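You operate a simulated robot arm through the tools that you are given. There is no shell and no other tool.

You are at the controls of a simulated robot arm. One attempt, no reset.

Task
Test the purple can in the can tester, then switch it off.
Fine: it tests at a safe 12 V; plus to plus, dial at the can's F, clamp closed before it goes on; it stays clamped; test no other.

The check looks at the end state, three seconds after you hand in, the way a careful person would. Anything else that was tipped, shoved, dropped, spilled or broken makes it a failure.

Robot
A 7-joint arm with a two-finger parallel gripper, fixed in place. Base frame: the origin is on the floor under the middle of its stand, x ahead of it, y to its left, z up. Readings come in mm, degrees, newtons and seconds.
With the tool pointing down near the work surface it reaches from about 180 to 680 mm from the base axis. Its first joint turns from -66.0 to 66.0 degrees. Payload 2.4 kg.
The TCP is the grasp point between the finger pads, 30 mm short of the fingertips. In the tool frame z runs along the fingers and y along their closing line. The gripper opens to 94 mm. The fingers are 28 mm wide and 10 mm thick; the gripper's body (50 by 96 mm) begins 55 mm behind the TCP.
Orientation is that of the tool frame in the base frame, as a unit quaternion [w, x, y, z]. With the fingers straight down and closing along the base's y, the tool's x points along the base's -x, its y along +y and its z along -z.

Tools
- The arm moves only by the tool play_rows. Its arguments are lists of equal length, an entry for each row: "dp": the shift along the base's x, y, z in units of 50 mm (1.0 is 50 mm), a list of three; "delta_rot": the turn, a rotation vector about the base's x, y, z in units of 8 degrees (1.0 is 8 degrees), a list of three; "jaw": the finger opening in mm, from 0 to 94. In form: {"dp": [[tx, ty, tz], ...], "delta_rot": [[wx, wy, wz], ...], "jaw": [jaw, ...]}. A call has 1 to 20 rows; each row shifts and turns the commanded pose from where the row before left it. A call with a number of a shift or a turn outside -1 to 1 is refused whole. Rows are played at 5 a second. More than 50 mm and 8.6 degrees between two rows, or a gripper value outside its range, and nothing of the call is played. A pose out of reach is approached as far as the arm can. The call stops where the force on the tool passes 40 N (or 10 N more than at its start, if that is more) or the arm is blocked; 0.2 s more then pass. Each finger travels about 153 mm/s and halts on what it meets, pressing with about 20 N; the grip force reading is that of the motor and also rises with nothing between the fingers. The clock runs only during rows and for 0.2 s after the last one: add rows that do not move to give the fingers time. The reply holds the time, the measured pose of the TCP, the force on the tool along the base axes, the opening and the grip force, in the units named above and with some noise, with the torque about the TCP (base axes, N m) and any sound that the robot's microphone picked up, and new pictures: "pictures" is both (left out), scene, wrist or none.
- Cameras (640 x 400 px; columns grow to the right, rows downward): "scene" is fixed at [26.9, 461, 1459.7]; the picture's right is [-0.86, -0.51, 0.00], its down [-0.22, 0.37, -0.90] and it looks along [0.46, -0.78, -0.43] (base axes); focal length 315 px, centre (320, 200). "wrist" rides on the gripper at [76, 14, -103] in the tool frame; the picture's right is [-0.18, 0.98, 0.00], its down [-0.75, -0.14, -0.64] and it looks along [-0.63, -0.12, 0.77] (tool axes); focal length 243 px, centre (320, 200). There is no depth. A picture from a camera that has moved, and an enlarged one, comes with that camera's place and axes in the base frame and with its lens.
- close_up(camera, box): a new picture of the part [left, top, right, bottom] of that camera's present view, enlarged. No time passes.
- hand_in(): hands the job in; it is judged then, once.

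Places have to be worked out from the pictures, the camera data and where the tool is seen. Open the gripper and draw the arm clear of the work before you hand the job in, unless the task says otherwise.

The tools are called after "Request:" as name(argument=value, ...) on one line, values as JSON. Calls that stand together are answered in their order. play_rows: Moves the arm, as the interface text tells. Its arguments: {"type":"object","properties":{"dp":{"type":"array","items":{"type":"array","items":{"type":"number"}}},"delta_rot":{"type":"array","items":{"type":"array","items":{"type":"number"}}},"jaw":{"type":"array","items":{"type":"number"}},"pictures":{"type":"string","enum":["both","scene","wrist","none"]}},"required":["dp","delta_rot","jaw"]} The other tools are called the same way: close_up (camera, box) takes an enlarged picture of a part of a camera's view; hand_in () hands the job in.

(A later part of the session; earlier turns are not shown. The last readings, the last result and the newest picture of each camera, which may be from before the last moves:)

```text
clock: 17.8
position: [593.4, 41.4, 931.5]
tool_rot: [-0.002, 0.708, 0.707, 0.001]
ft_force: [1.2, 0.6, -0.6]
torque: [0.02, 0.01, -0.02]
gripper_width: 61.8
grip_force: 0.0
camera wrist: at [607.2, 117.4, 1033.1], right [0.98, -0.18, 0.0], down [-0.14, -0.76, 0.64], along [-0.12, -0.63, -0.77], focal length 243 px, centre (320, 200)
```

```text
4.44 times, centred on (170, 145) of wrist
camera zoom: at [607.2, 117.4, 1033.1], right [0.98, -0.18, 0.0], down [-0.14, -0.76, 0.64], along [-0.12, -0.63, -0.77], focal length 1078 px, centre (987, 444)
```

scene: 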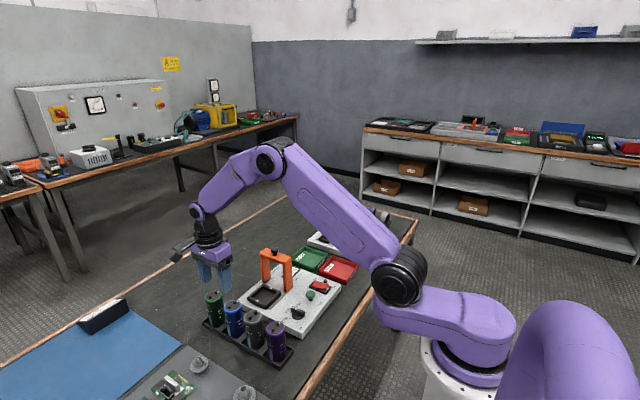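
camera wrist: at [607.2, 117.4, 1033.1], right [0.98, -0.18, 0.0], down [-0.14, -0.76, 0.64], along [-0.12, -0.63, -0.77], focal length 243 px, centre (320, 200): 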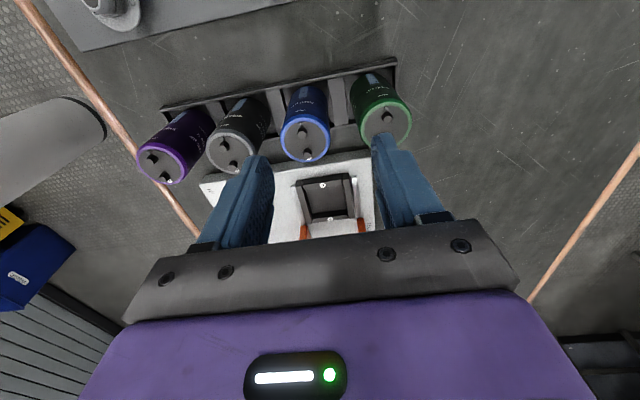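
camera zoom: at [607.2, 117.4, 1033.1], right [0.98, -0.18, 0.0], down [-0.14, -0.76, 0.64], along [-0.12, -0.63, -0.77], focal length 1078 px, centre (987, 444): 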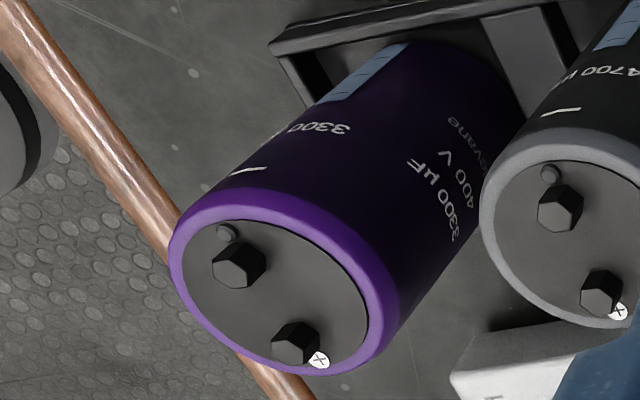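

The bay centre comes out near (574,−109) with its rim at z≈767 and an opening of roughly 50 × 53 mm. The purple can, about 47 mm across, is near (423,18) with its top around z 820. I'll hover over the purple can with the fingers along x.

Request:
play_rows(dp=[[-0.85, -0.115, 0], [-0.85, -0.115, 0], [-0.85, -0.115, 0], [-0.85, -0.115, 0], [0, 0, -0.4], [0, 0, -0.4], [0, 0, 0], [0, 0, 0]], delta_rot=[[0, 0, 0], [0, 0, 0], [0, 0, 0], [0, 0, 0], [0, 0, 0], [0, 0, 0], [0, 0, 0], [0, 0, 0]], jaw=[62, 62, 62, 62, 62, 62, 62, 62], pictures="both")

Request:
close_up(camera="wrist", box=[230, 90, 430, 230])

Request:
close_up(camera="scene", box=[220, 270, 310, 370])

```text
clock: 19.6
position: [422.8, 18.8, 890.1]
tool_rot: [-0.001, 0.707, 0.708, 0.001]
ft_force: [0.5, -0.5, -0.2]
torque: [-0.03, -0.02, 0.01]
gripper_width: 61.9
grip_force: 0.1
camera wrist: at [436.5, 94.6, 992.9], right [0.98, -0.18, 0.0], down [-0.14, -0.76, 0.64], along [-0.12, -0.63, -0.77], focal length 243 px, centre (320, 200)
```

scene: 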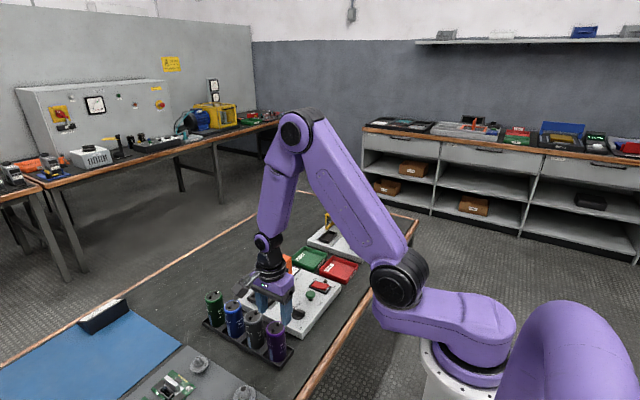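
wrist: 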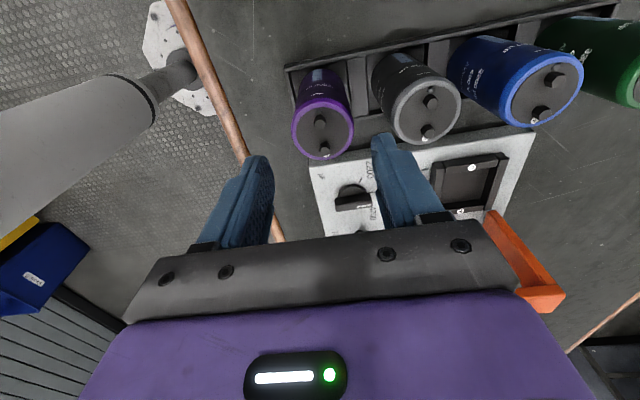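

```text
2.86 times, centred on (330, 160) of wrist
camera zoom: at [436.5, 94.6, 992.9], right [0.98, -0.18, 0.0], down [-0.14, -0.76, 0.64], along [-0.12, -0.63, -0.77], focal length 693 px, centre (291, 314)
```

zoom: 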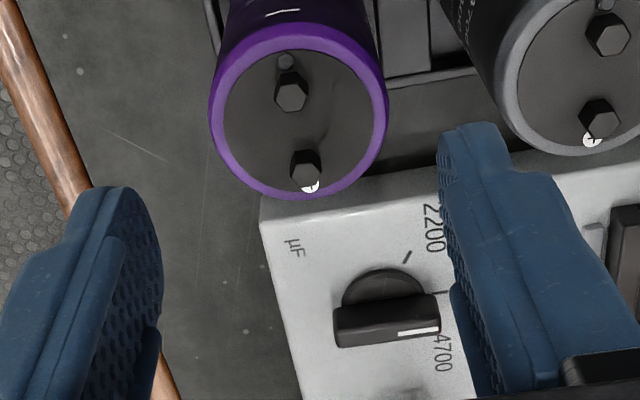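

```text
4.00 times, centred on (265, 320) of scene
camera zoom: at [26.9, 461.0, 1459.7], right [-0.86, -0.51, 0.0], down [-0.22, 0.37, -0.9], along [0.46, -0.78, -0.43], focal length 1259 px, centre (540, -280)
```

zoom: 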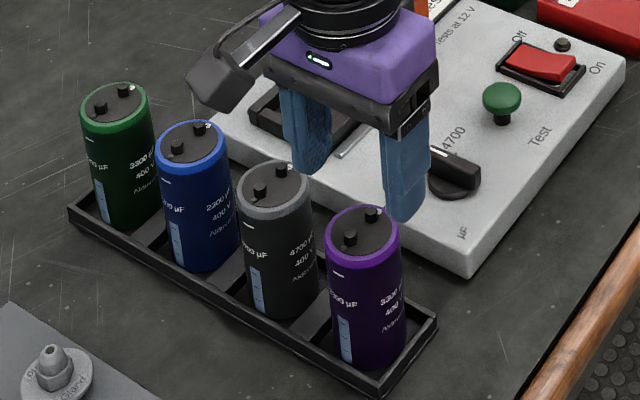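

The can axis is about 2 mm in +x and 0.5 mm in +y from the TCP, its "+" straight toward −y, so its heading already suits the bay. I'll centre and descend around it, keeping about 10 mm from the grey can.

Request:
play_rows(dp=[[0.04, 0.01, 0], [0, 0, -0.4], [0, 0, -0.4], [0, 0, -0.4], [0, 0, -0.4], [0, 0, -0.2], [0, 0, 0], [0, 0, 0]], delta_rot=[[0, 0, 0], [0, 0, 0], [0, 0, 0], [0, 0, 0], [0, 0, 0], [0, 0, 0], [0, 0, 0], [0, 0, 0]], jaw=[61, 61, 61, 61, 61, 61, 61, 61], pictures="both")

Request:
close_up(camera="wrist", box=[230, 90, 430, 240])

Request:
close_up(camera="scene", box=[220, 270, 310, 370])

```text
clock: 21.4
position: [426.8, 18.2, 801.9]
tool_rot: [-0.002, 0.706, 0.708, 0.002]
ft_force: [0.2, 0.4, 0.2]
torque: [0.0, 0.01, -0.01]
gripper_width: 61.3
grip_force: 0.1
camera wrist: at [439.2, 94.7, 902.9], right [0.98, -0.18, 0.0], down [-0.14, -0.76, 0.64], along [-0.12, -0.63, -0.77], focal length 243 px, centre (320, 200)
```

scene: 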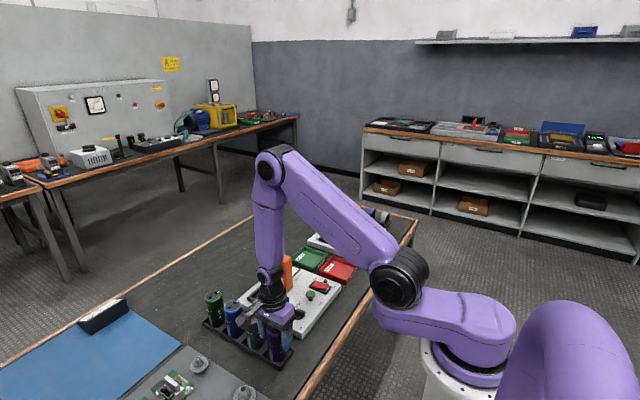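
wrist: 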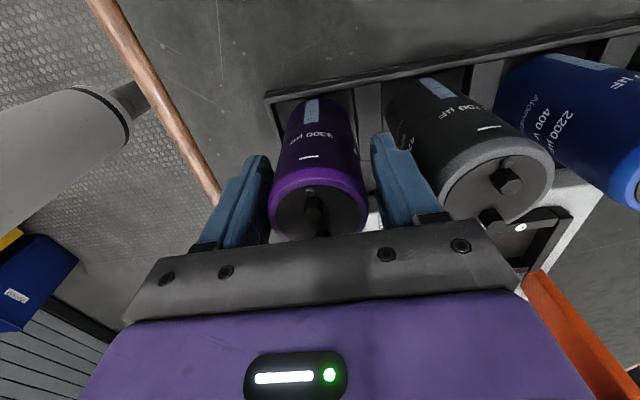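

```text
2.67 times, centred on (330, 165) of wrist
camera zoom: at [439.2, 94.7, 902.9], right [0.98, -0.18, 0.0], down [-0.14, -0.76, 0.64], along [-0.12, -0.63, -0.77], focal length 647 px, centre (293, 293)
```

zoom: 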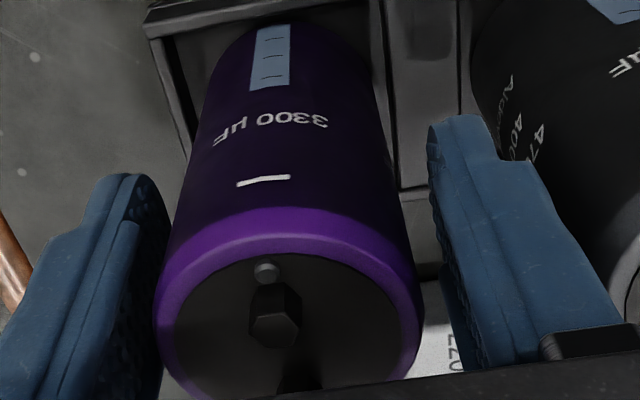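

```text
4.00 times, centred on (265, 320) of scene
camera zoom: at [26.9, 461.0, 1459.7], right [-0.86, -0.51, 0.0], down [-0.22, 0.37, -0.9], along [0.46, -0.78, -0.43], focal length 1259 px, centre (540, -280)
```

zoom: 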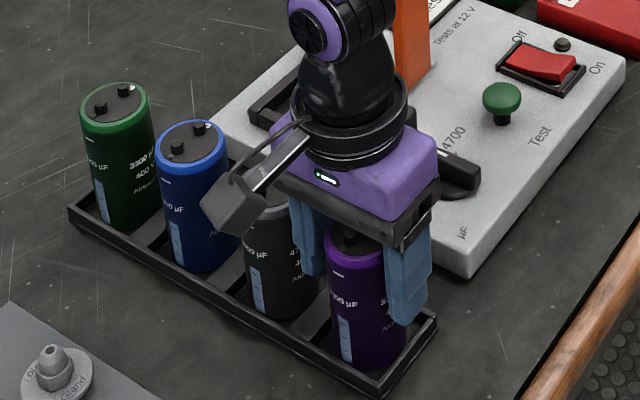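

The can stands between the fingers with clearance on both sides. I'll close the jaws on it and read the forces.

Request:
play_rows(dp=[[0, 0, 0], [0, 0, 0], [0, 0, 0], [0, 0, 0], [0, 0, 0]], delta_rot=[[0, 0, 0], [0, 0, 0], [0, 0, 0], [0, 0, 0], [0, 0, 0]], jaw=[54, 48, 42, 40, 40], pictures="none")

```text
clock: 22.6
position: [426.0, 19.0, 801.0]
tool_rot: [-0.002, 0.707, 0.708, 0.002]
ft_force: [-1.0, -0.1, -0.3]
torque: [0.05, 0.0, 0.04]
gripper_width: 47.2
grip_force: 20.2
```

The can is held at 47.2 mm with almost no side force. I'll lift it slowly 100 mm straight out of the rack.

Request:
play_rows(dp=[[0, 0, 0.1], [0, 0, 0.2], [0, 0, 0.3], [0, 0, 0.4], [0, 0, 0.5], [0, 0, 0.5], [0, 0, 0], [0, 0, 0]], delta_rot=[[0, 0, 0], [0, 0, 0], [0, 0, 0], [0, 0, 0], [0, 0, 0], [0, 0, 0], [0, 0, 0], [0, 0, 0]], jaw=[40, 40, 40, 40, 40, 40, 40, 40], pictures="both")

Request:
close_up(camera="scene", box=[200, 250, 310, 370])

```text
clock: 24.4
position: [426.8, 19.2, 900.9]
tool_rot: [-0.002, 0.706, 0.708, 0.001]
ft_force: [-0.2, -0.6, -2.7]
torque: [-0.02, -0.01, -0.03]
gripper_width: 47.1
grip_force: 19.8
camera wrist: at [439.4, 95.2, 1003.2], right [0.98, -0.18, 0.0], down [-0.14, -0.76, 0.64], along [-0.12, -0.63, -0.77], focal length 243 px, centre (320, 200)
```

scene: 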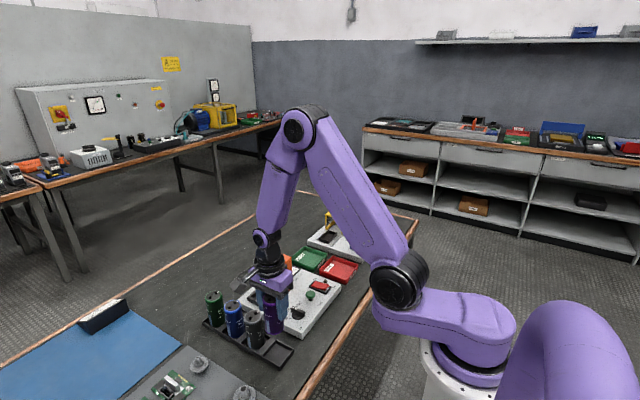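
wrist: 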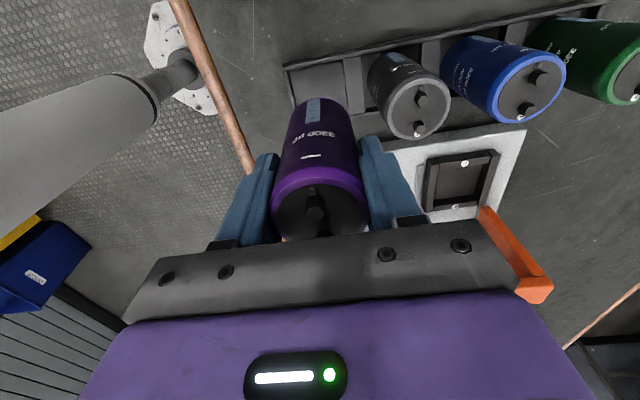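

```text
3.33 times, centred on (255, 310) of scene
camera zoom: at [26.9, 461.0, 1459.7], right [-0.86, -0.51, 0.0], down [-0.22, 0.37, -0.9], along [0.46, -0.78, -0.43], focal length 1050 px, centre (537, -167)
```

zoom: 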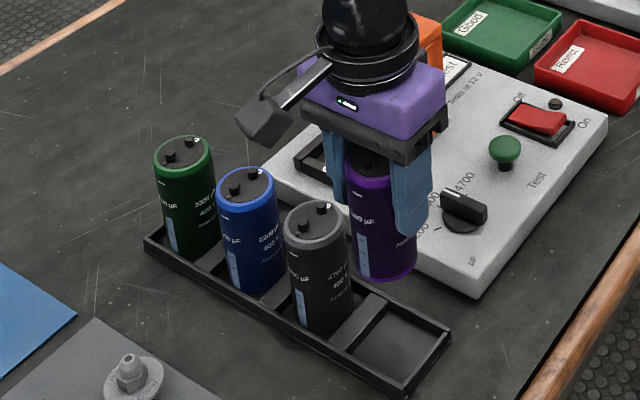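

The can is out of the rack cleanly. I'll carry it at this height to above the bay at about (575,−109.5).

Request:
play_rows(dp=[[0.372, -0.3215, 0], [0.744, -0.643, 0], [0.744, -0.643, 0], [0.744, -0.643, 0], [0.372, -0.3215, 0], [0, 0, 0], [0, 0, 0]], delta_rot=[[0, 0, 0], [0, 0, 0], [0, 0, 0], [0, 0, 0], [0, 0, 0], [0, 0, 0], [0, 0, 0]], jaw=[40, 40, 40, 40, 40, 40, 40], pictures="both")

Request:
close_up(camera="scene", box=[225, 220, 315, 320])

Request:
close_up(camera="wrist", box=[230, 60, 430, 240])

```text
clock: 26.0
position: [575.7, -110.9, 898.9]
tool_rot: [-0.003, 0.707, 0.707, 0.001]
ft_force: [0.1, 0.8, -2.5]
torque: [-0.01, -0.04, 0.0]
gripper_width: 47.2
grip_force: 20.6
camera wrist: at [587.9, -33.7, 1001.8], right [0.98, -0.18, 0.0], down [-0.14, -0.76, 0.64], along [-0.12, -0.63, -0.77], focal length 243 px, centre (320, 200)
```

scene: 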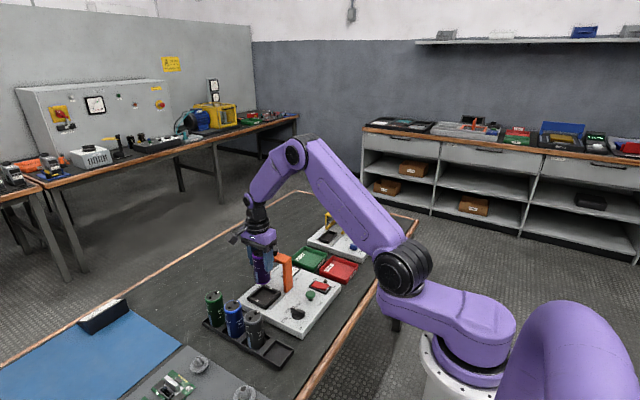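
wrist: 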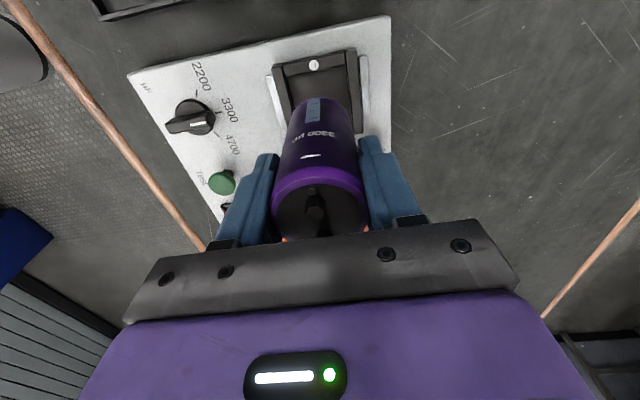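

```text
4.00 times, centred on (270, 270) of scene
camera zoom: at [27.0, 461.0, 1459.7], right [-0.86, -0.51, 0.0], down [-0.22, 0.37, -0.9], along [0.46, -0.78, -0.43], focal length 1259 px, centre (520, -80)
```

zoom: 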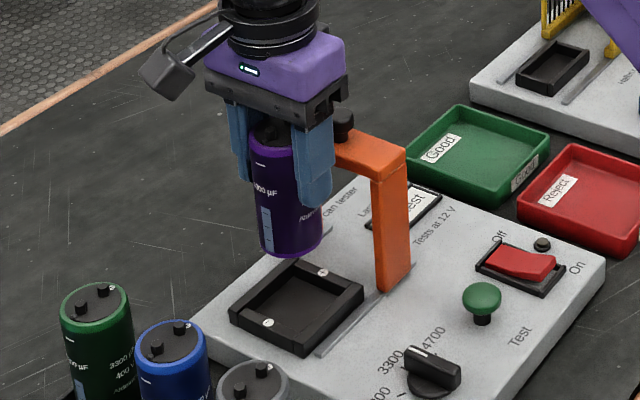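

```text
2.22 times, centred on (330, 150) of wrist
camera zoom: at [587.9, -33.7, 1001.8], right [0.98, -0.18, 0.0], down [-0.14, -0.76, 0.64], along [-0.12, -0.63, -0.77], focal length 539 px, centre (298, 311)
```

zoom: 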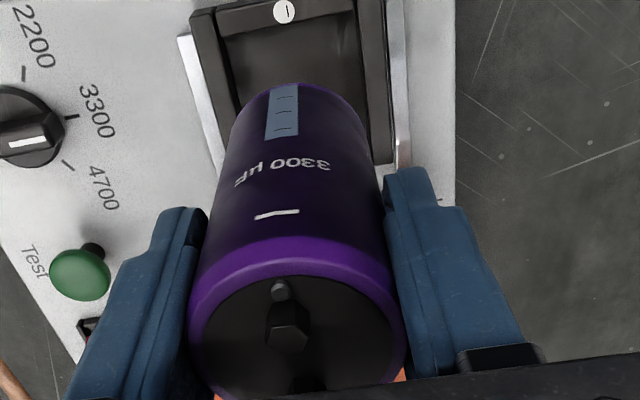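

Over the bay the wrist view puts the gripper within about half a millimetre of the bay centre in x and y. I'll lower the can until its bottom is just above the rim and look again.

Request:
play_rows(dp=[[0, 0, -0.3], [0, 0, -0.3], [0, 0, -0.2], [0, 0, -0.1], [0, 0, 0], [0, 0, 0]], delta_rot=[[0, 0, 0], [0, 0, 0], [0, 0, 0], [0, 0, 0], [0, 0, 0], [0, 0, 0]], jaw=[40, 40, 40, 40, 40, 40], pictures="both")

Request:
close_up(camera="scene", box=[235, 240, 305, 320])

Request:
close_up(camera="wrist", box=[230, 60, 430, 240])

```text
clock: 27.4
position: [574.4, -110.1, 854.4]
tool_rot: [-0.002, 0.706, 0.708, 0.0]
ft_force: [-0.9, -0.3, -2.7]
torque: [-0.02, -0.02, 0.0]
gripper_width: 47.2
grip_force: 19.5
camera wrist: at [587.9, -33.4, 957.5], right [0.98, -0.18, 0.0], down [-0.14, -0.76, 0.64], along [-0.12, -0.63, -0.77], focal length 243 px, centre (320, 200)
```

scene: 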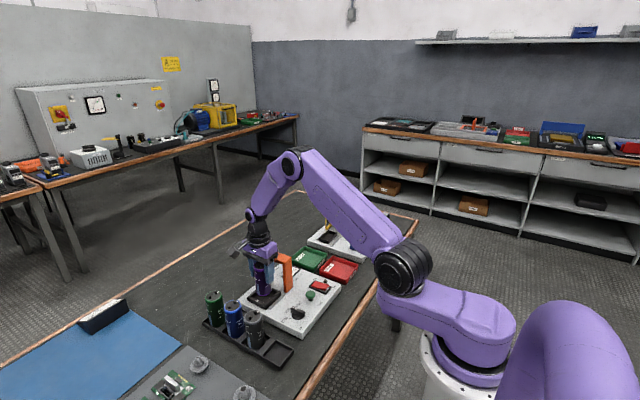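
wrist: 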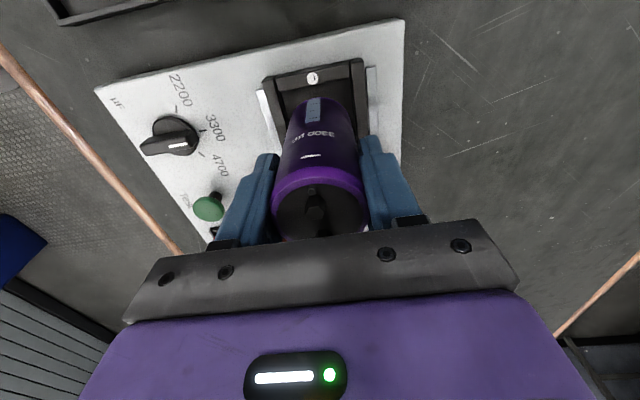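

```text
5.00 times, centred on (270, 280) of scene
camera zoom: at [27.0, 461.0, 1459.7], right [-0.86, -0.51, 0.0], down [-0.22, 0.37, -0.9], along [0.46, -0.78, -0.43], focal length 1574 px, centre (570, -200)
```

zoom: 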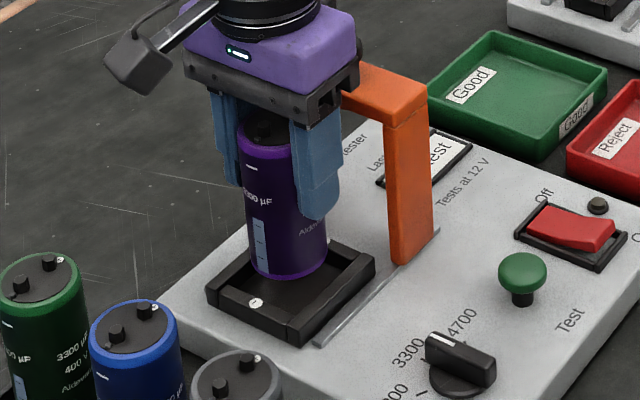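

```text
2.22 times, centred on (330, 150) of wrist
camera zoom: at [587.9, -33.4, 957.5], right [0.98, -0.18, 0.0], down [-0.14, -0.76, 0.64], along [-0.12, -0.63, -0.77], focal length 539 px, centre (298, 311)
```

zoom: 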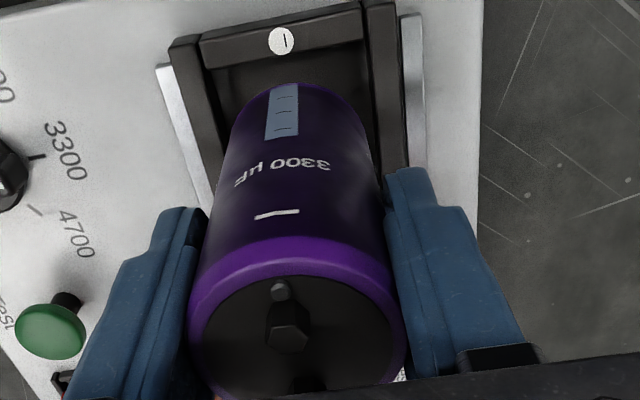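

The can bottom is just above the rim and looks centred within a millimetre or two. I'll lower it in small steps and watch the vertical force.

Request:
play_rows(dp=[[0, 0, -0.05], [0, 0, -0.05], [0, 0, -0.05], [0, 0, 0], [0, 0, 0]], delta_rot=[[0, 0, 0], [0, 0, 0], [0, 0, 0], [0, 0, 0], [0, 0, 0]], jaw=[40, 40, 40, 40, 40], pictures="wrist")

Request:
close_up(camera="scene", box=[240, 270, 290, 315])

Request:
close_up(camera="wrist", box=[250, 60, 390, 160])

```text
clock: 28.6
position: [574.9, -109.5, 849.0]
tool_rot: [-0.002, 0.706, 0.708, 0.001]
ft_force: [0.1, 0.3, -2.6]
torque: [0.01, -0.03, 0.03]
gripper_width: 47.1
grip_force: 20.5
camera wrist: at [587.9, -33.6, 950.4], right [0.98, -0.18, 0.0], down [-0.14, -0.76, 0.64], along [-0.12, -0.63, -0.77], focal length 243 px, centre (320, 200)
```

wrist: 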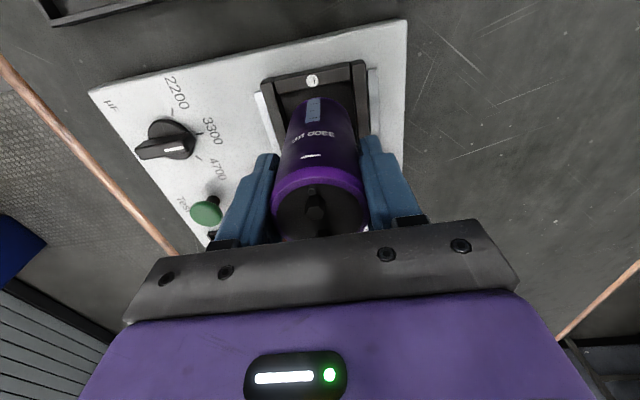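

```text
8.89 times, centred on (265, 292) of scene
camera zoom: at [27.0, 461.0, 1459.7], right [-0.86, -0.51, 0.0], down [-0.22, 0.37, -0.9], along [0.46, -0.78, -0.43], focal length 2799 px, centre (809, -622)
```

zoom: 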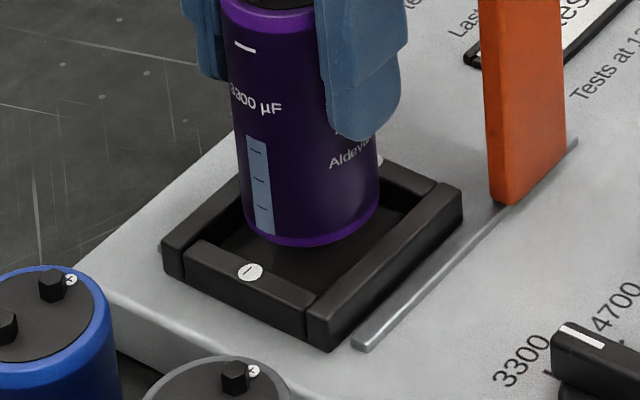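

```text
4.00 times, centred on (320, 110) of wrist
camera zoom: at [587.9, -33.6, 950.4], right [0.98, -0.18, 0.0], down [-0.14, -0.76, 0.64], along [-0.12, -0.63, -0.77], focal length 970 px, centre (320, 560)
```

zoom: 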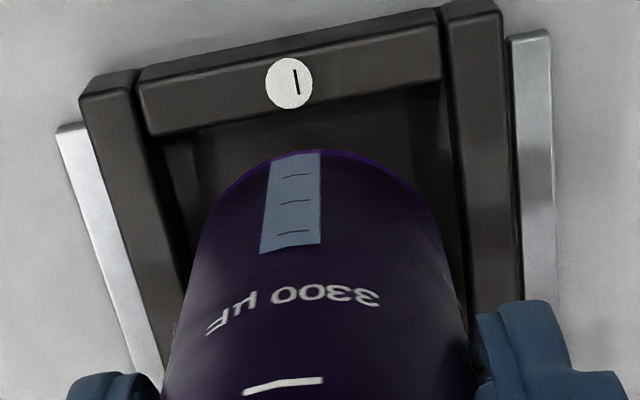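

The can bottom is at rim height, about 2 mm toward −y of centre, with 3–4 mm of clearance all round. I'll shift +1.5 mm in y and keep lowering in small steps.

Request:
play_rows(dp=[[0, 0.03, 0], [0, 0, -0.04], [0, 0, -0.04], [0, 0, -0.04], [0, 0, -0.04], [0, 0, 0], [0, 0, 0]], delta_rot=[[0, 0, 0], [0, 0, 0], [0, 0, 0], [0, 0, 0], [0, 0, 0], [0, 0, 0], [0, 0, 0]], jaw=[40, 40, 40, 40, 40, 40, 40], pictures="wrist")

Request:
close_up(camera="scene", box=[240, 270, 290, 315])

Request:
close_up(camera="wrist", box=[250, 60, 390, 160])

```text
clock: 30.2
position: [574.6, -108.3, 841.1]
tool_rot: [-0.002, 0.706, 0.708, 0.001]
ft_force: [0.3, -0.5, -3.0]
torque: [0.0, -0.02, 0.0]
gripper_width: 47.1
grip_force: 20.5
camera wrist: at [588.0, -32.3, 942.4], right [0.98, -0.18, 0.0], down [-0.14, -0.76, 0.64], along [-0.12, -0.63, -0.77], focal length 243 px, centre (320, 200)
```

wrist: 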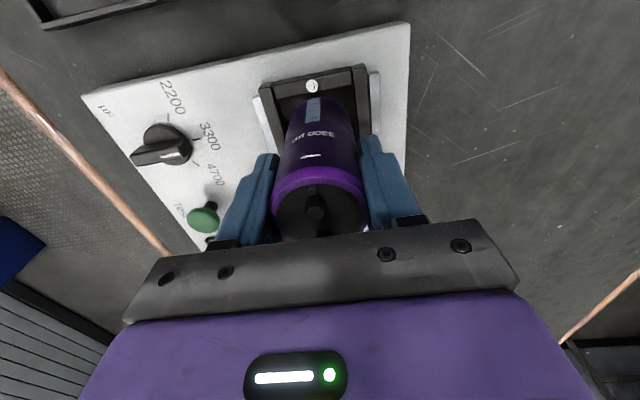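

```text
8.89 times, centred on (265, 292) of scene
camera zoom: at [27.0, 461.0, 1459.7], right [-0.86, -0.51, 0.0], down [-0.22, 0.37, -0.9], along [0.46, -0.78, -0.43], focal length 2799 px, centre (809, -622)
```

zoom: 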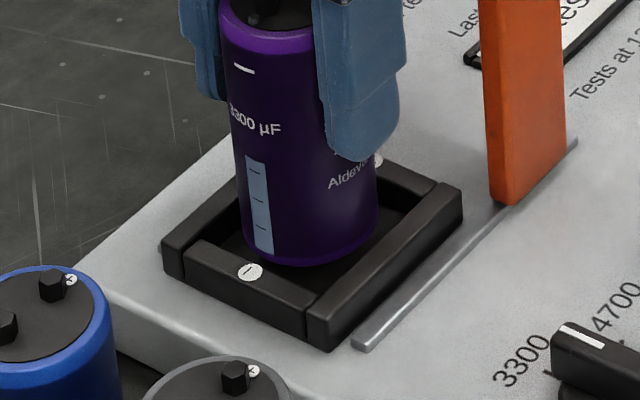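

```text
4.00 times, centred on (320, 110) of wrist
camera zoom: at [588.0, -32.3, 942.4], right [0.98, -0.18, 0.0], down [-0.14, -0.76, 0.64], along [-0.12, -0.63, -0.77], focal length 970 px, centre (320, 560)
```

zoom: 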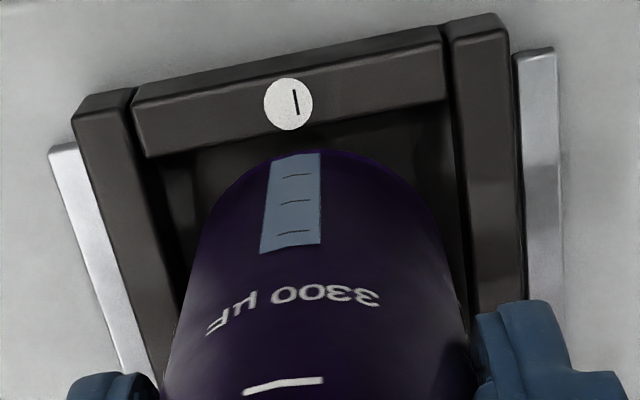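

No contact yet and the can is going inside the frame without touching. I'll continue down in 2 mm rows.

Request:
play_rows(dp=[[0, 0, -0.04], [0, 0, -0.04], [0, 0, -0.04], [0, 0, 0]], delta_rot=[[0, 0, 0], [0, 0, 0], [0, 0, 0], [0, 0, 0]], jaw=[40, 40, 40, 40], pictures="none")

```text
clock: 31.2
position: [574.4, -108.7, 835.2]
tool_rot: [-0.002, 0.707, 0.707, 0.002]
ft_force: [0.3, 0.0, -1.8]
torque: [0.0, -0.01, -0.02]
gripper_width: 47.1
grip_force: 20.2
```

Request:
close_up(camera="scene", box=[240, 270, 290, 315])

Request:
close_up(camera="wrist", box=[250, 60, 390, 160])

```text
8.89 times, centred on (265, 292) of scene
camera zoom: at [27.0, 461.0, 1459.7], right [-0.86, -0.51, 0.0], down [-0.22, 0.37, -0.9], along [0.46, -0.78, -0.43], focal length 2799 px, centre (809, -622)
```

zoom: 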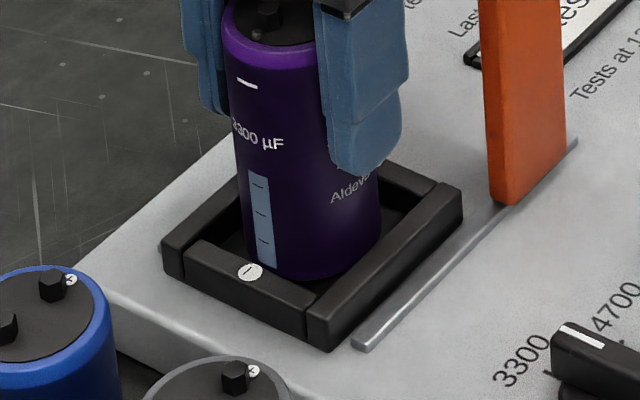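

```text
4.00 times, centred on (320, 110) of wrist
camera zoom: at [587.7, -32.6, 936.1], right [0.98, -0.18, 0.0], down [-0.14, -0.76, 0.64], along [-0.12, -0.63, -0.77], focal length 970 px, centre (320, 560)
```

zoom: 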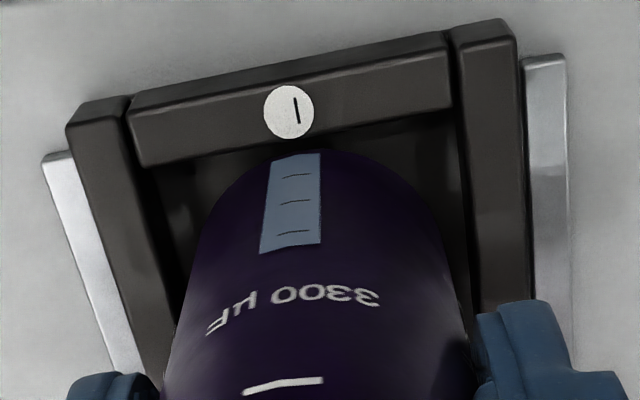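

Request:
play_rows(dp=[[0, 0, -0.03], [0, 0, -0.03], [0, 0, -0.03], [0, 0, 0]], delta_rot=[[0, 0, 0], [0, 0, 0], [0, 0, 0], [0, 0, 0]], jaw=[40, 40, 40, 40], pictures="none")

```text
clock: 32.2
position: [574.0, -109.4, 832.3]
tool_rot: [-0.001, 0.706, 0.708, 0.001]
ft_force: [-4.8, 1.0, 9.0]
torque: [0.25, 0.19, 0.09]
gripper_width: 47.1
grip_force: 19.8
```

The vertical force rose by about 11 N at TCP z≈832, so the can is standing on the bay floor. I'll check the picture, ease up a millimetre and open the jaws.

Request:
play_rows(dp=[[0, 0, 0.02], [0, 0, 0], [0, 0, 0], [0, 0, 0], [0, 0, 0]], delta_rot=[[0, 0, 0], [0, 0, 0], [0, 0, 0], [0, 0, 0], [0, 0, 0]], jaw=[40, 48, 54, 60, 60], pictures="both")

Request:
close_up(camera="scene", box=[235, 250, 305, 320])

Request:
close_up(camera="wrist", box=[230, 60, 430, 240])

```text
clock: 33.4
position: [574.5, -108.9, 830.4]
tool_rot: [-0.001, 0.707, 0.707, 0.001]
ft_force: [-0.3, -0.4, 0.6]
torque: [-0.02, -0.02, 0.01]
gripper_width: 60.1
grip_force: 0.0
camera wrist: at [587.7, -32.3, 932.9], right [0.98, -0.18, 0.0], down [-0.14, -0.76, 0.64], along [-0.12, -0.63, -0.77], focal length 243 px, centre (320, 200)
```

scene: 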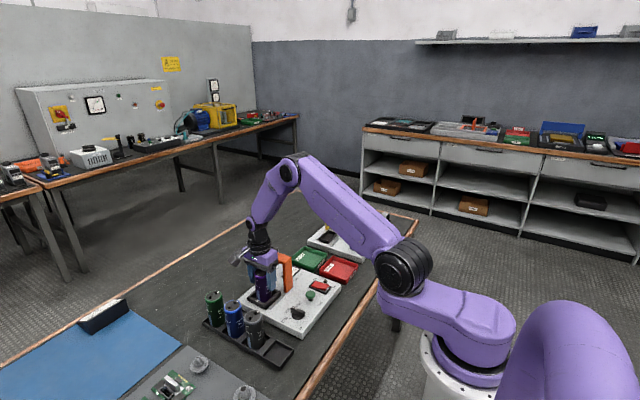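
wrist: 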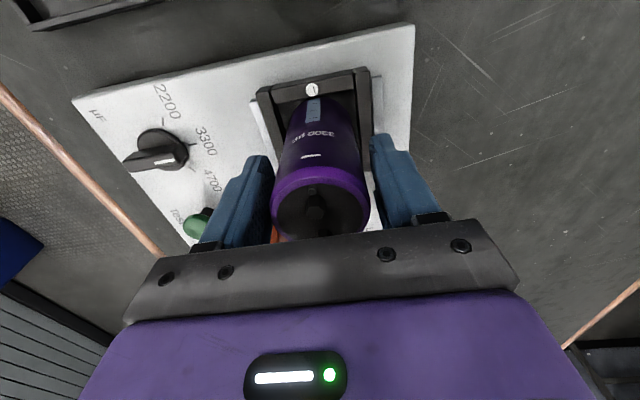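

```text
5.71 times, centred on (270, 285) of scene
camera zoom: at [26.9, 461.0, 1459.7], right [-0.86, -0.51, 0.0], down [-0.22, 0.37, -0.9], along [0.46, -0.78, -0.43], focal length 1799 px, centre (606, -286)
```

zoom: 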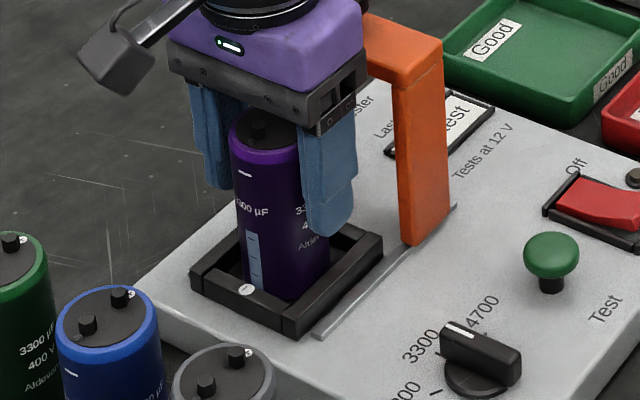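

```text
2.22 times, centred on (330, 150) of wrist
camera zoom: at [587.7, -32.3, 932.9], right [0.98, -0.18, 0.0], down [-0.14, -0.76, 0.64], along [-0.12, -0.63, -0.77], focal length 539 px, centre (298, 311)
```

zoom: 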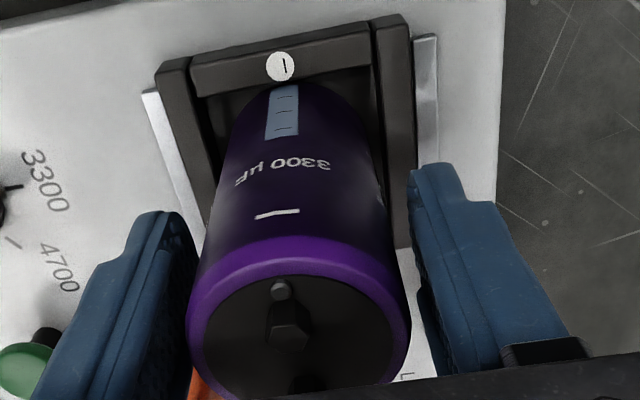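

The can stands upright in the bay and the forces are back to zero. I'll rise straight up clear of it, then back off to +y for a view of the can and clamp.

Request:
play_rows(dp=[[0, 0, 0.3], [0, 0, 0.5], [0, 0, 0.7], [0, 0, 0.7], [0, 0, 0.5], [0, 0.8, 0], [0, 0.9, 0], [0, 0.9, 0], [0, 0, 0], [0, 0, 0]], delta_rot=[[0, 0, 0], [0, 0, 0], [0, 0, 0], [0, 0, 0], [0, 0, 0], [0, 0, 0], [0, 0, 0], [0, 0, 0], [0, 0, 0], [0, 0, 0]], jaw=[60, 60, 60, 60, 60, 60, 60, 60, 60, 60], pictures="both")

Request:
close_up(camera="scene", box=[235, 235, 315, 325])

Request:
close_up(camera="wrist", box=[240, 110, 400, 240])

```text
clock: 35.6
position: [574.5, 22.5, 966.7]
tool_rot: [-0.002, 0.706, 0.708, 0.001]
ft_force: [-0.1, 0.3, 0.3]
torque: [-0.02, 0.02, 0.03]
gripper_width: 59.6
grip_force: 0.1
camera wrist: at [587.6, 98.2, 1068.8], right [0.98, -0.18, 0.0], down [-0.14, -0.76, 0.64], along [-0.12, -0.63, -0.77], focal length 243 px, centre (320, 200)
```

scene: 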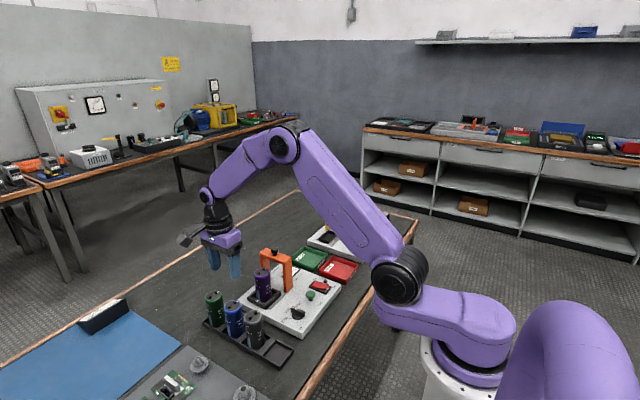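
wrist: 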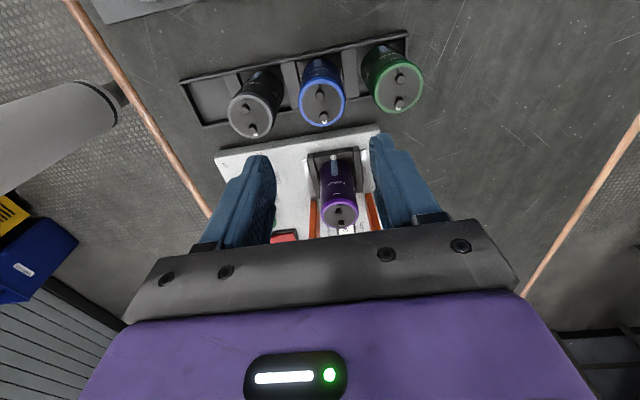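

```text
4.44 times, centred on (275, 280) of scene
camera zoom: at [26.9, 461.0, 1459.7], right [-0.86, -0.51, 0.0], down [-0.22, 0.37, -0.9], along [0.46, -0.78, -0.43], focal length 1399 px, centre (520, -156)
```

zoom: 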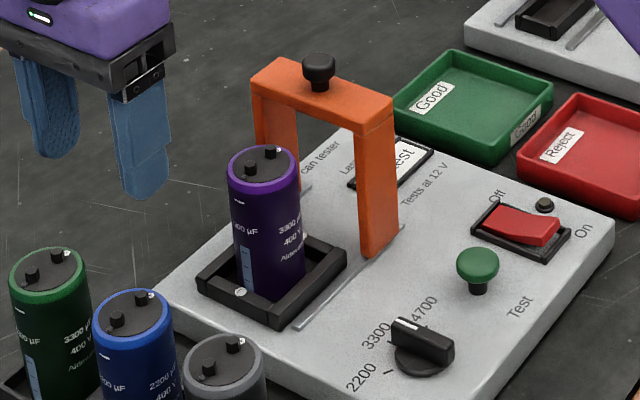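

```text
3.08 times, centred on (320, 175) of wrist
camera zoom: at [587.6, 98.2, 1068.8], right [0.98, -0.18, 0.0], down [-0.14, -0.76, 0.64], along [-0.12, -0.63, -0.77], focal length 746 px, centre (320, 277)
```

zoom: 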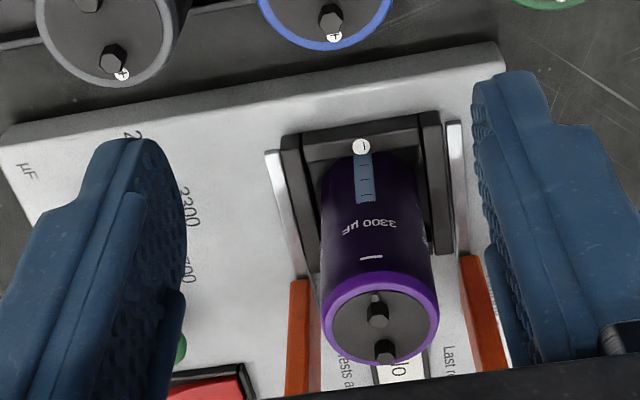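

The can is in the bay with its "+" toward the bay's "+". Now the clamp: its knob is at about (574,−178) with top near z 895. I'll return to zero yaw, which puts the fingers on the ±y sides of the knob, and hover well above it.

Request:
play_rows(dp=[[0, -0.334, 0], [0, -0.334, 0], [0, -0.334, 0], [0, -0.334, 0], [0, -0.334, 0], [0, -0.334, 0], [0, -0.334, 0], [0, -0.334, 0], [0, -0.334, 0], [0, -0.334, 0], [0, -0.334, 0], [0, -0.334, 0], [0, 0, 0], [0, 0, 0]], delta_rot=[[0, 0, 0.9375], [0, 0, 0.9375], [0, 0, 0.9375], [0, 0, 0.9375], [0, 0, 0.9375], [0, 0, 0.9375], [0, 0, 0.9375], [0, 0, 0.9375], [0, 0, 0.9375], [0, 0, 0.9375], [0, 0, 0.9375], [0, 0, 0.9375], [0, 0, 0], [0, 0, 0]], jaw=[60, 60, 60, 60, 60, 60, 60, 60, 60, 60, 60, 60, 60, 60], pictures="both")

Request:
close_up(camera="wrist", box=[220, 80, 420, 240])

Request:
close_up(camera="scene", box=[235, 205, 325, 325])

```text
clock: 38.6
position: [572.7, -179.4, 965.2]
tool_rot: [-0.002, -0.001, 1.0, 0.0]
ft_force: [1.0, -0.4, 0.4]
torque: [0.01, -0.02, 0.03]
gripper_width: 60.0
grip_force: 0.0
camera wrist: at [497.2, -164.1, 1068.0], right [0.18, 0.98, 0.0], down [0.76, -0.14, 0.64], along [0.63, -0.12, -0.77], focal length 243 px, centre (320, 200)
```

scene: 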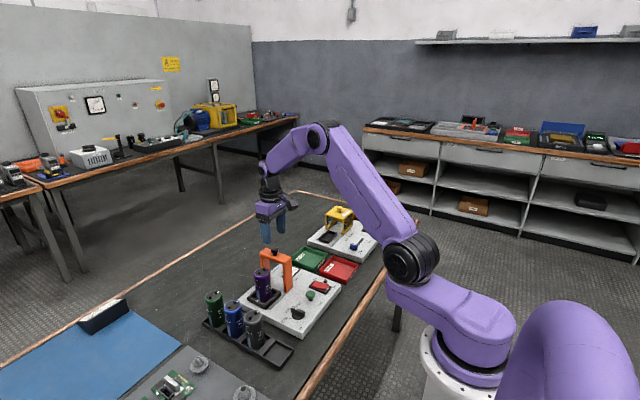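
wrist: 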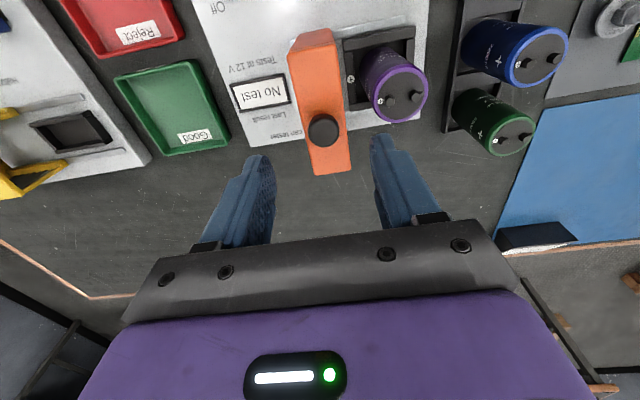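

```text
2.50 times, centred on (320, 160) of wrist
camera zoom: at [497.2, -164.1, 1068.0], right [0.18, 0.98, 0.0], down [0.76, -0.14, 0.64], along [0.63, -0.12, -0.77], focal length 606 px, centre (320, 300)
```

zoom: 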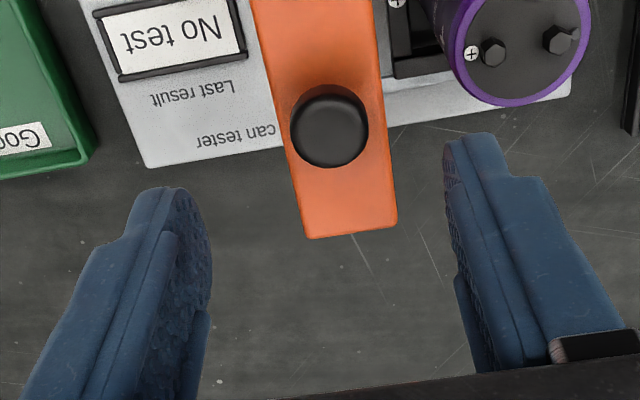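

```text
3.33 times, centred on (280, 265) of scene
camera zoom: at [26.9, 461.0, 1459.7], right [-0.86, -0.51, 0.0], down [-0.22, 0.37, -0.9], along [0.46, -0.78, -0.43], focal length 1050 px, centre (453, -17)
```

zoom: 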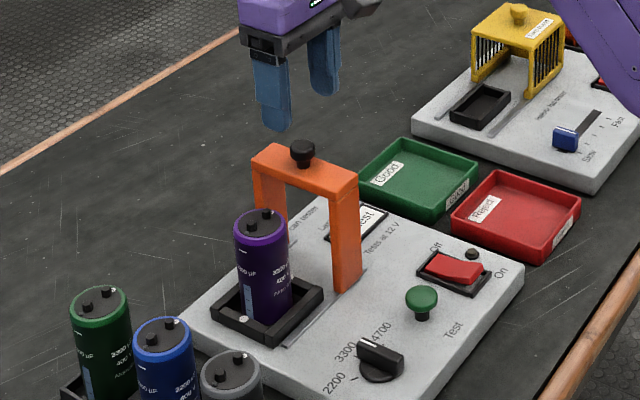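

The knob cap (about 24 mm across) is roughly 3 mm in +x and 3 mm in +y from the TCP. I'll shift and descend so the fingertips straddle it above the beam.

Request:
play_rows(dp=[[0.06, 0.058, 0], [0, 0, -0.4], [0, 0, -0.4], [0, 0, -0.25], [0, 0, 0], [0, 0, 0]], delta_rot=[[0, 0, 0], [0, 0, 0], [0, 0, 0], [0, 0, 0], [0, 0, 0], [0, 0, 0]], jaw=[50, 50, 50, 50, 50, 50], pictures="both")

Request:
close_up(camera="wrist", box=[220, 80, 420, 240])

Request:
close_up(camera="scene", box=[245, 220, 315, 300])

```text
clock: 40.0
position: [577.1, -176.9, 914.0]
tool_rot: [-0.002, -0.001, 1.0, 0.0]
ft_force: [-0.4, 0.4, 0.2]
torque: [0.07, -0.01, -0.03]
gripper_width: 50.0
grip_force: 0.1
camera wrist: at [500.6, -161.3, 1015.4], right [0.18, 0.98, 0.0], down [0.76, -0.14, 0.64], along [0.63, -0.12, -0.77], focal length 243 px, centre (320, 200)
```

scene: 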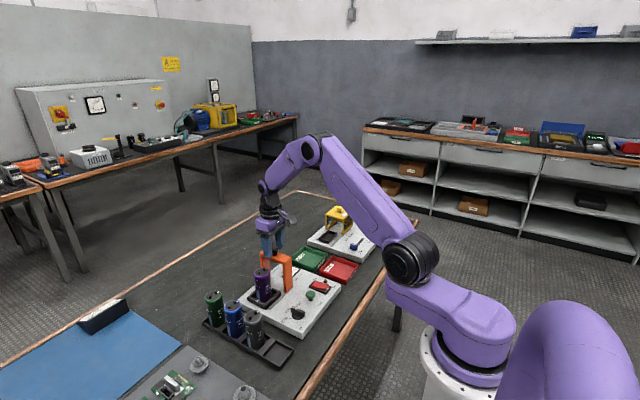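
wrist: 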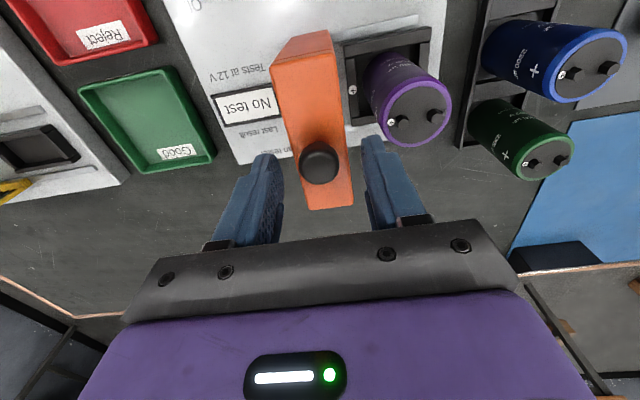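

```text
2.50 times, centred on (320, 160) of wrist
camera zoom: at [500.6, -161.3, 1015.4], right [0.18, 0.98, 0.0], down [0.76, -0.14, 0.64], along [0.63, -0.12, -0.77], focal length 606 px, centre (320, 300)
```

zoom: 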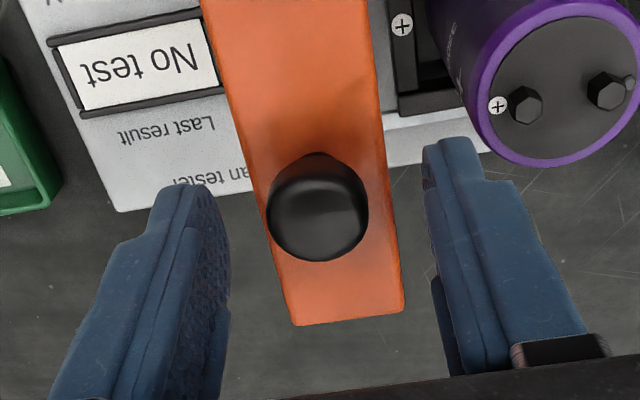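

```text
5.00 times, centred on (280, 260) of scene
camera zoom: at [26.9, 461.0, 1459.7], right [-0.86, -0.51, 0.0], down [-0.22, 0.37, -0.9], along [0.46, -0.78, -0.43], focal length 1574 px, centre (520, -100)
```

zoom: 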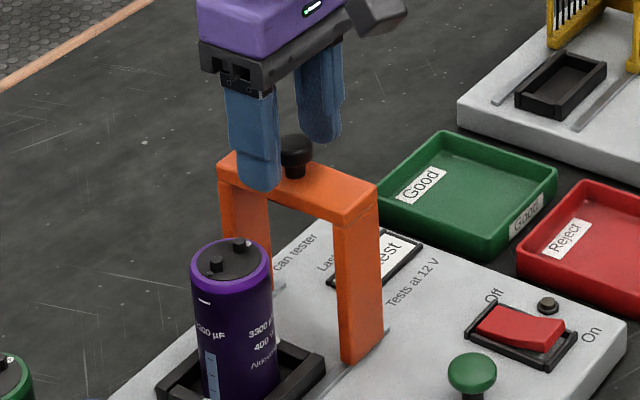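

The knob is centred between the fingertips and its top is near z 890. I'll go down 7 mm more so the tips grip the cap while staying above the beam, and close.

Request:
play_rows(dp=[[0, 0, -0.14], [0, 0, 0], [0, 0, 0], [0, 0, 0], [0, 0, 0], [0, 0, 0]], delta_rot=[[0, 0, 0], [0, 0, 0], [0, 0, 0], [0, 0, 0], [0, 0, 0], [0, 0, 0]], jaw=[50, 40, 30, 20, 18, 18], pictures="both")

Request:
close_up(camera="wrist", box=[220, 80, 420, 240])

Request:
close_up(camera="scene", box=[245, 220, 315, 300])

```text
clock: 41.4
position: [577.0, -175.7, 906.2]
tool_rot: [-0.001, -0.001, 1.0, 0.0]
ft_force: [-0.1, -1.0, -1.7]
torque: [0.0, -0.14, -0.02]
gripper_width: 23.6
grip_force: 44.9
camera wrist: at [500.6, -161.4, 1008.5], right [0.18, 0.98, 0.0], down [0.76, -0.14, 0.64], along [0.63, -0.12, -0.77], focal length 243 px, centre (320, 200)
```

scene: 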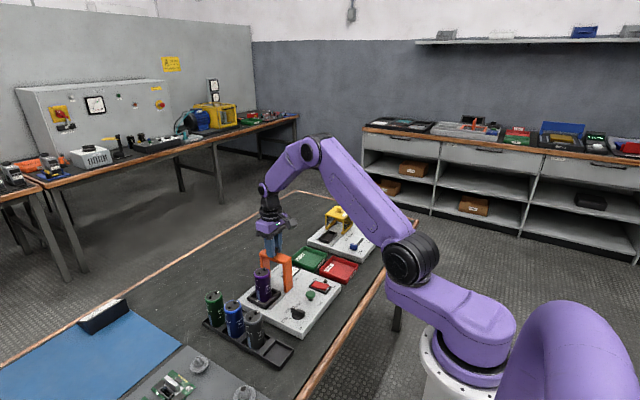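
wrist: 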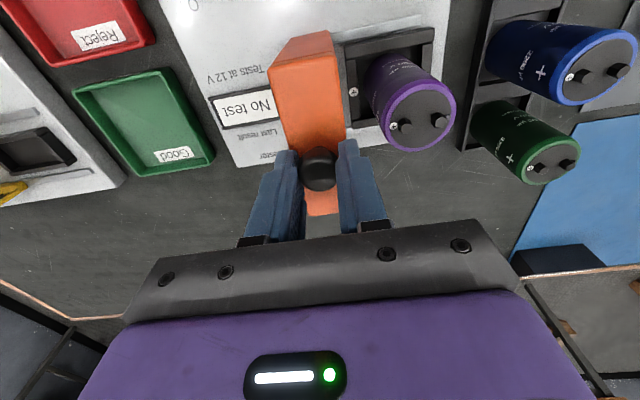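

```text
2.50 times, centred on (320, 160) of wrist
camera zoom: at [500.6, -161.4, 1008.5], right [0.18, 0.98, 0.0], down [0.76, -0.14, 0.64], along [0.63, -0.12, -0.77], focal length 606 px, centre (320, 300)
```

zoom: 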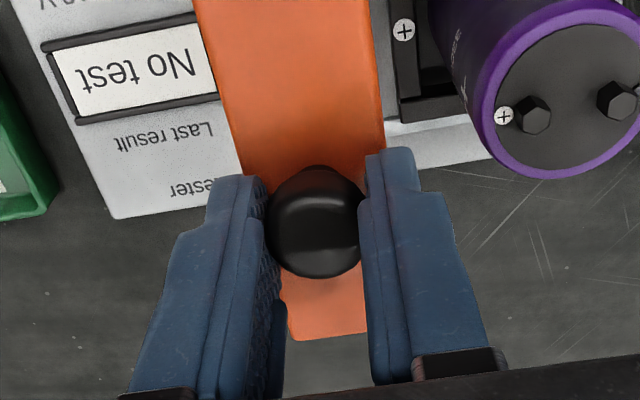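

```text
5.00 times, centred on (280, 260) of scene
camera zoom: at [26.9, 461.0, 1459.7], right [-0.86, -0.51, 0.0], down [-0.22, 0.37, -0.9], along [0.46, -0.78, -0.43], focal length 1574 px, centre (520, -100)
```

zoom: 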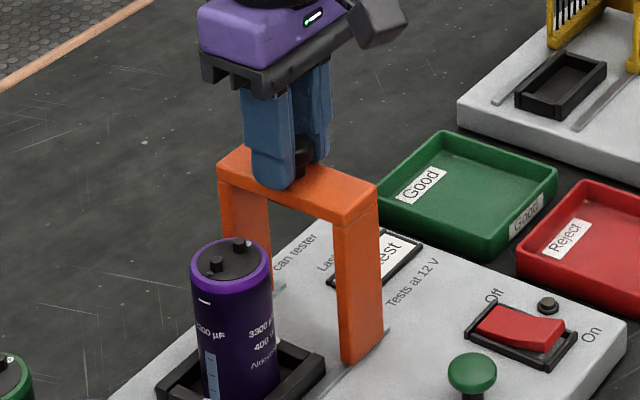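

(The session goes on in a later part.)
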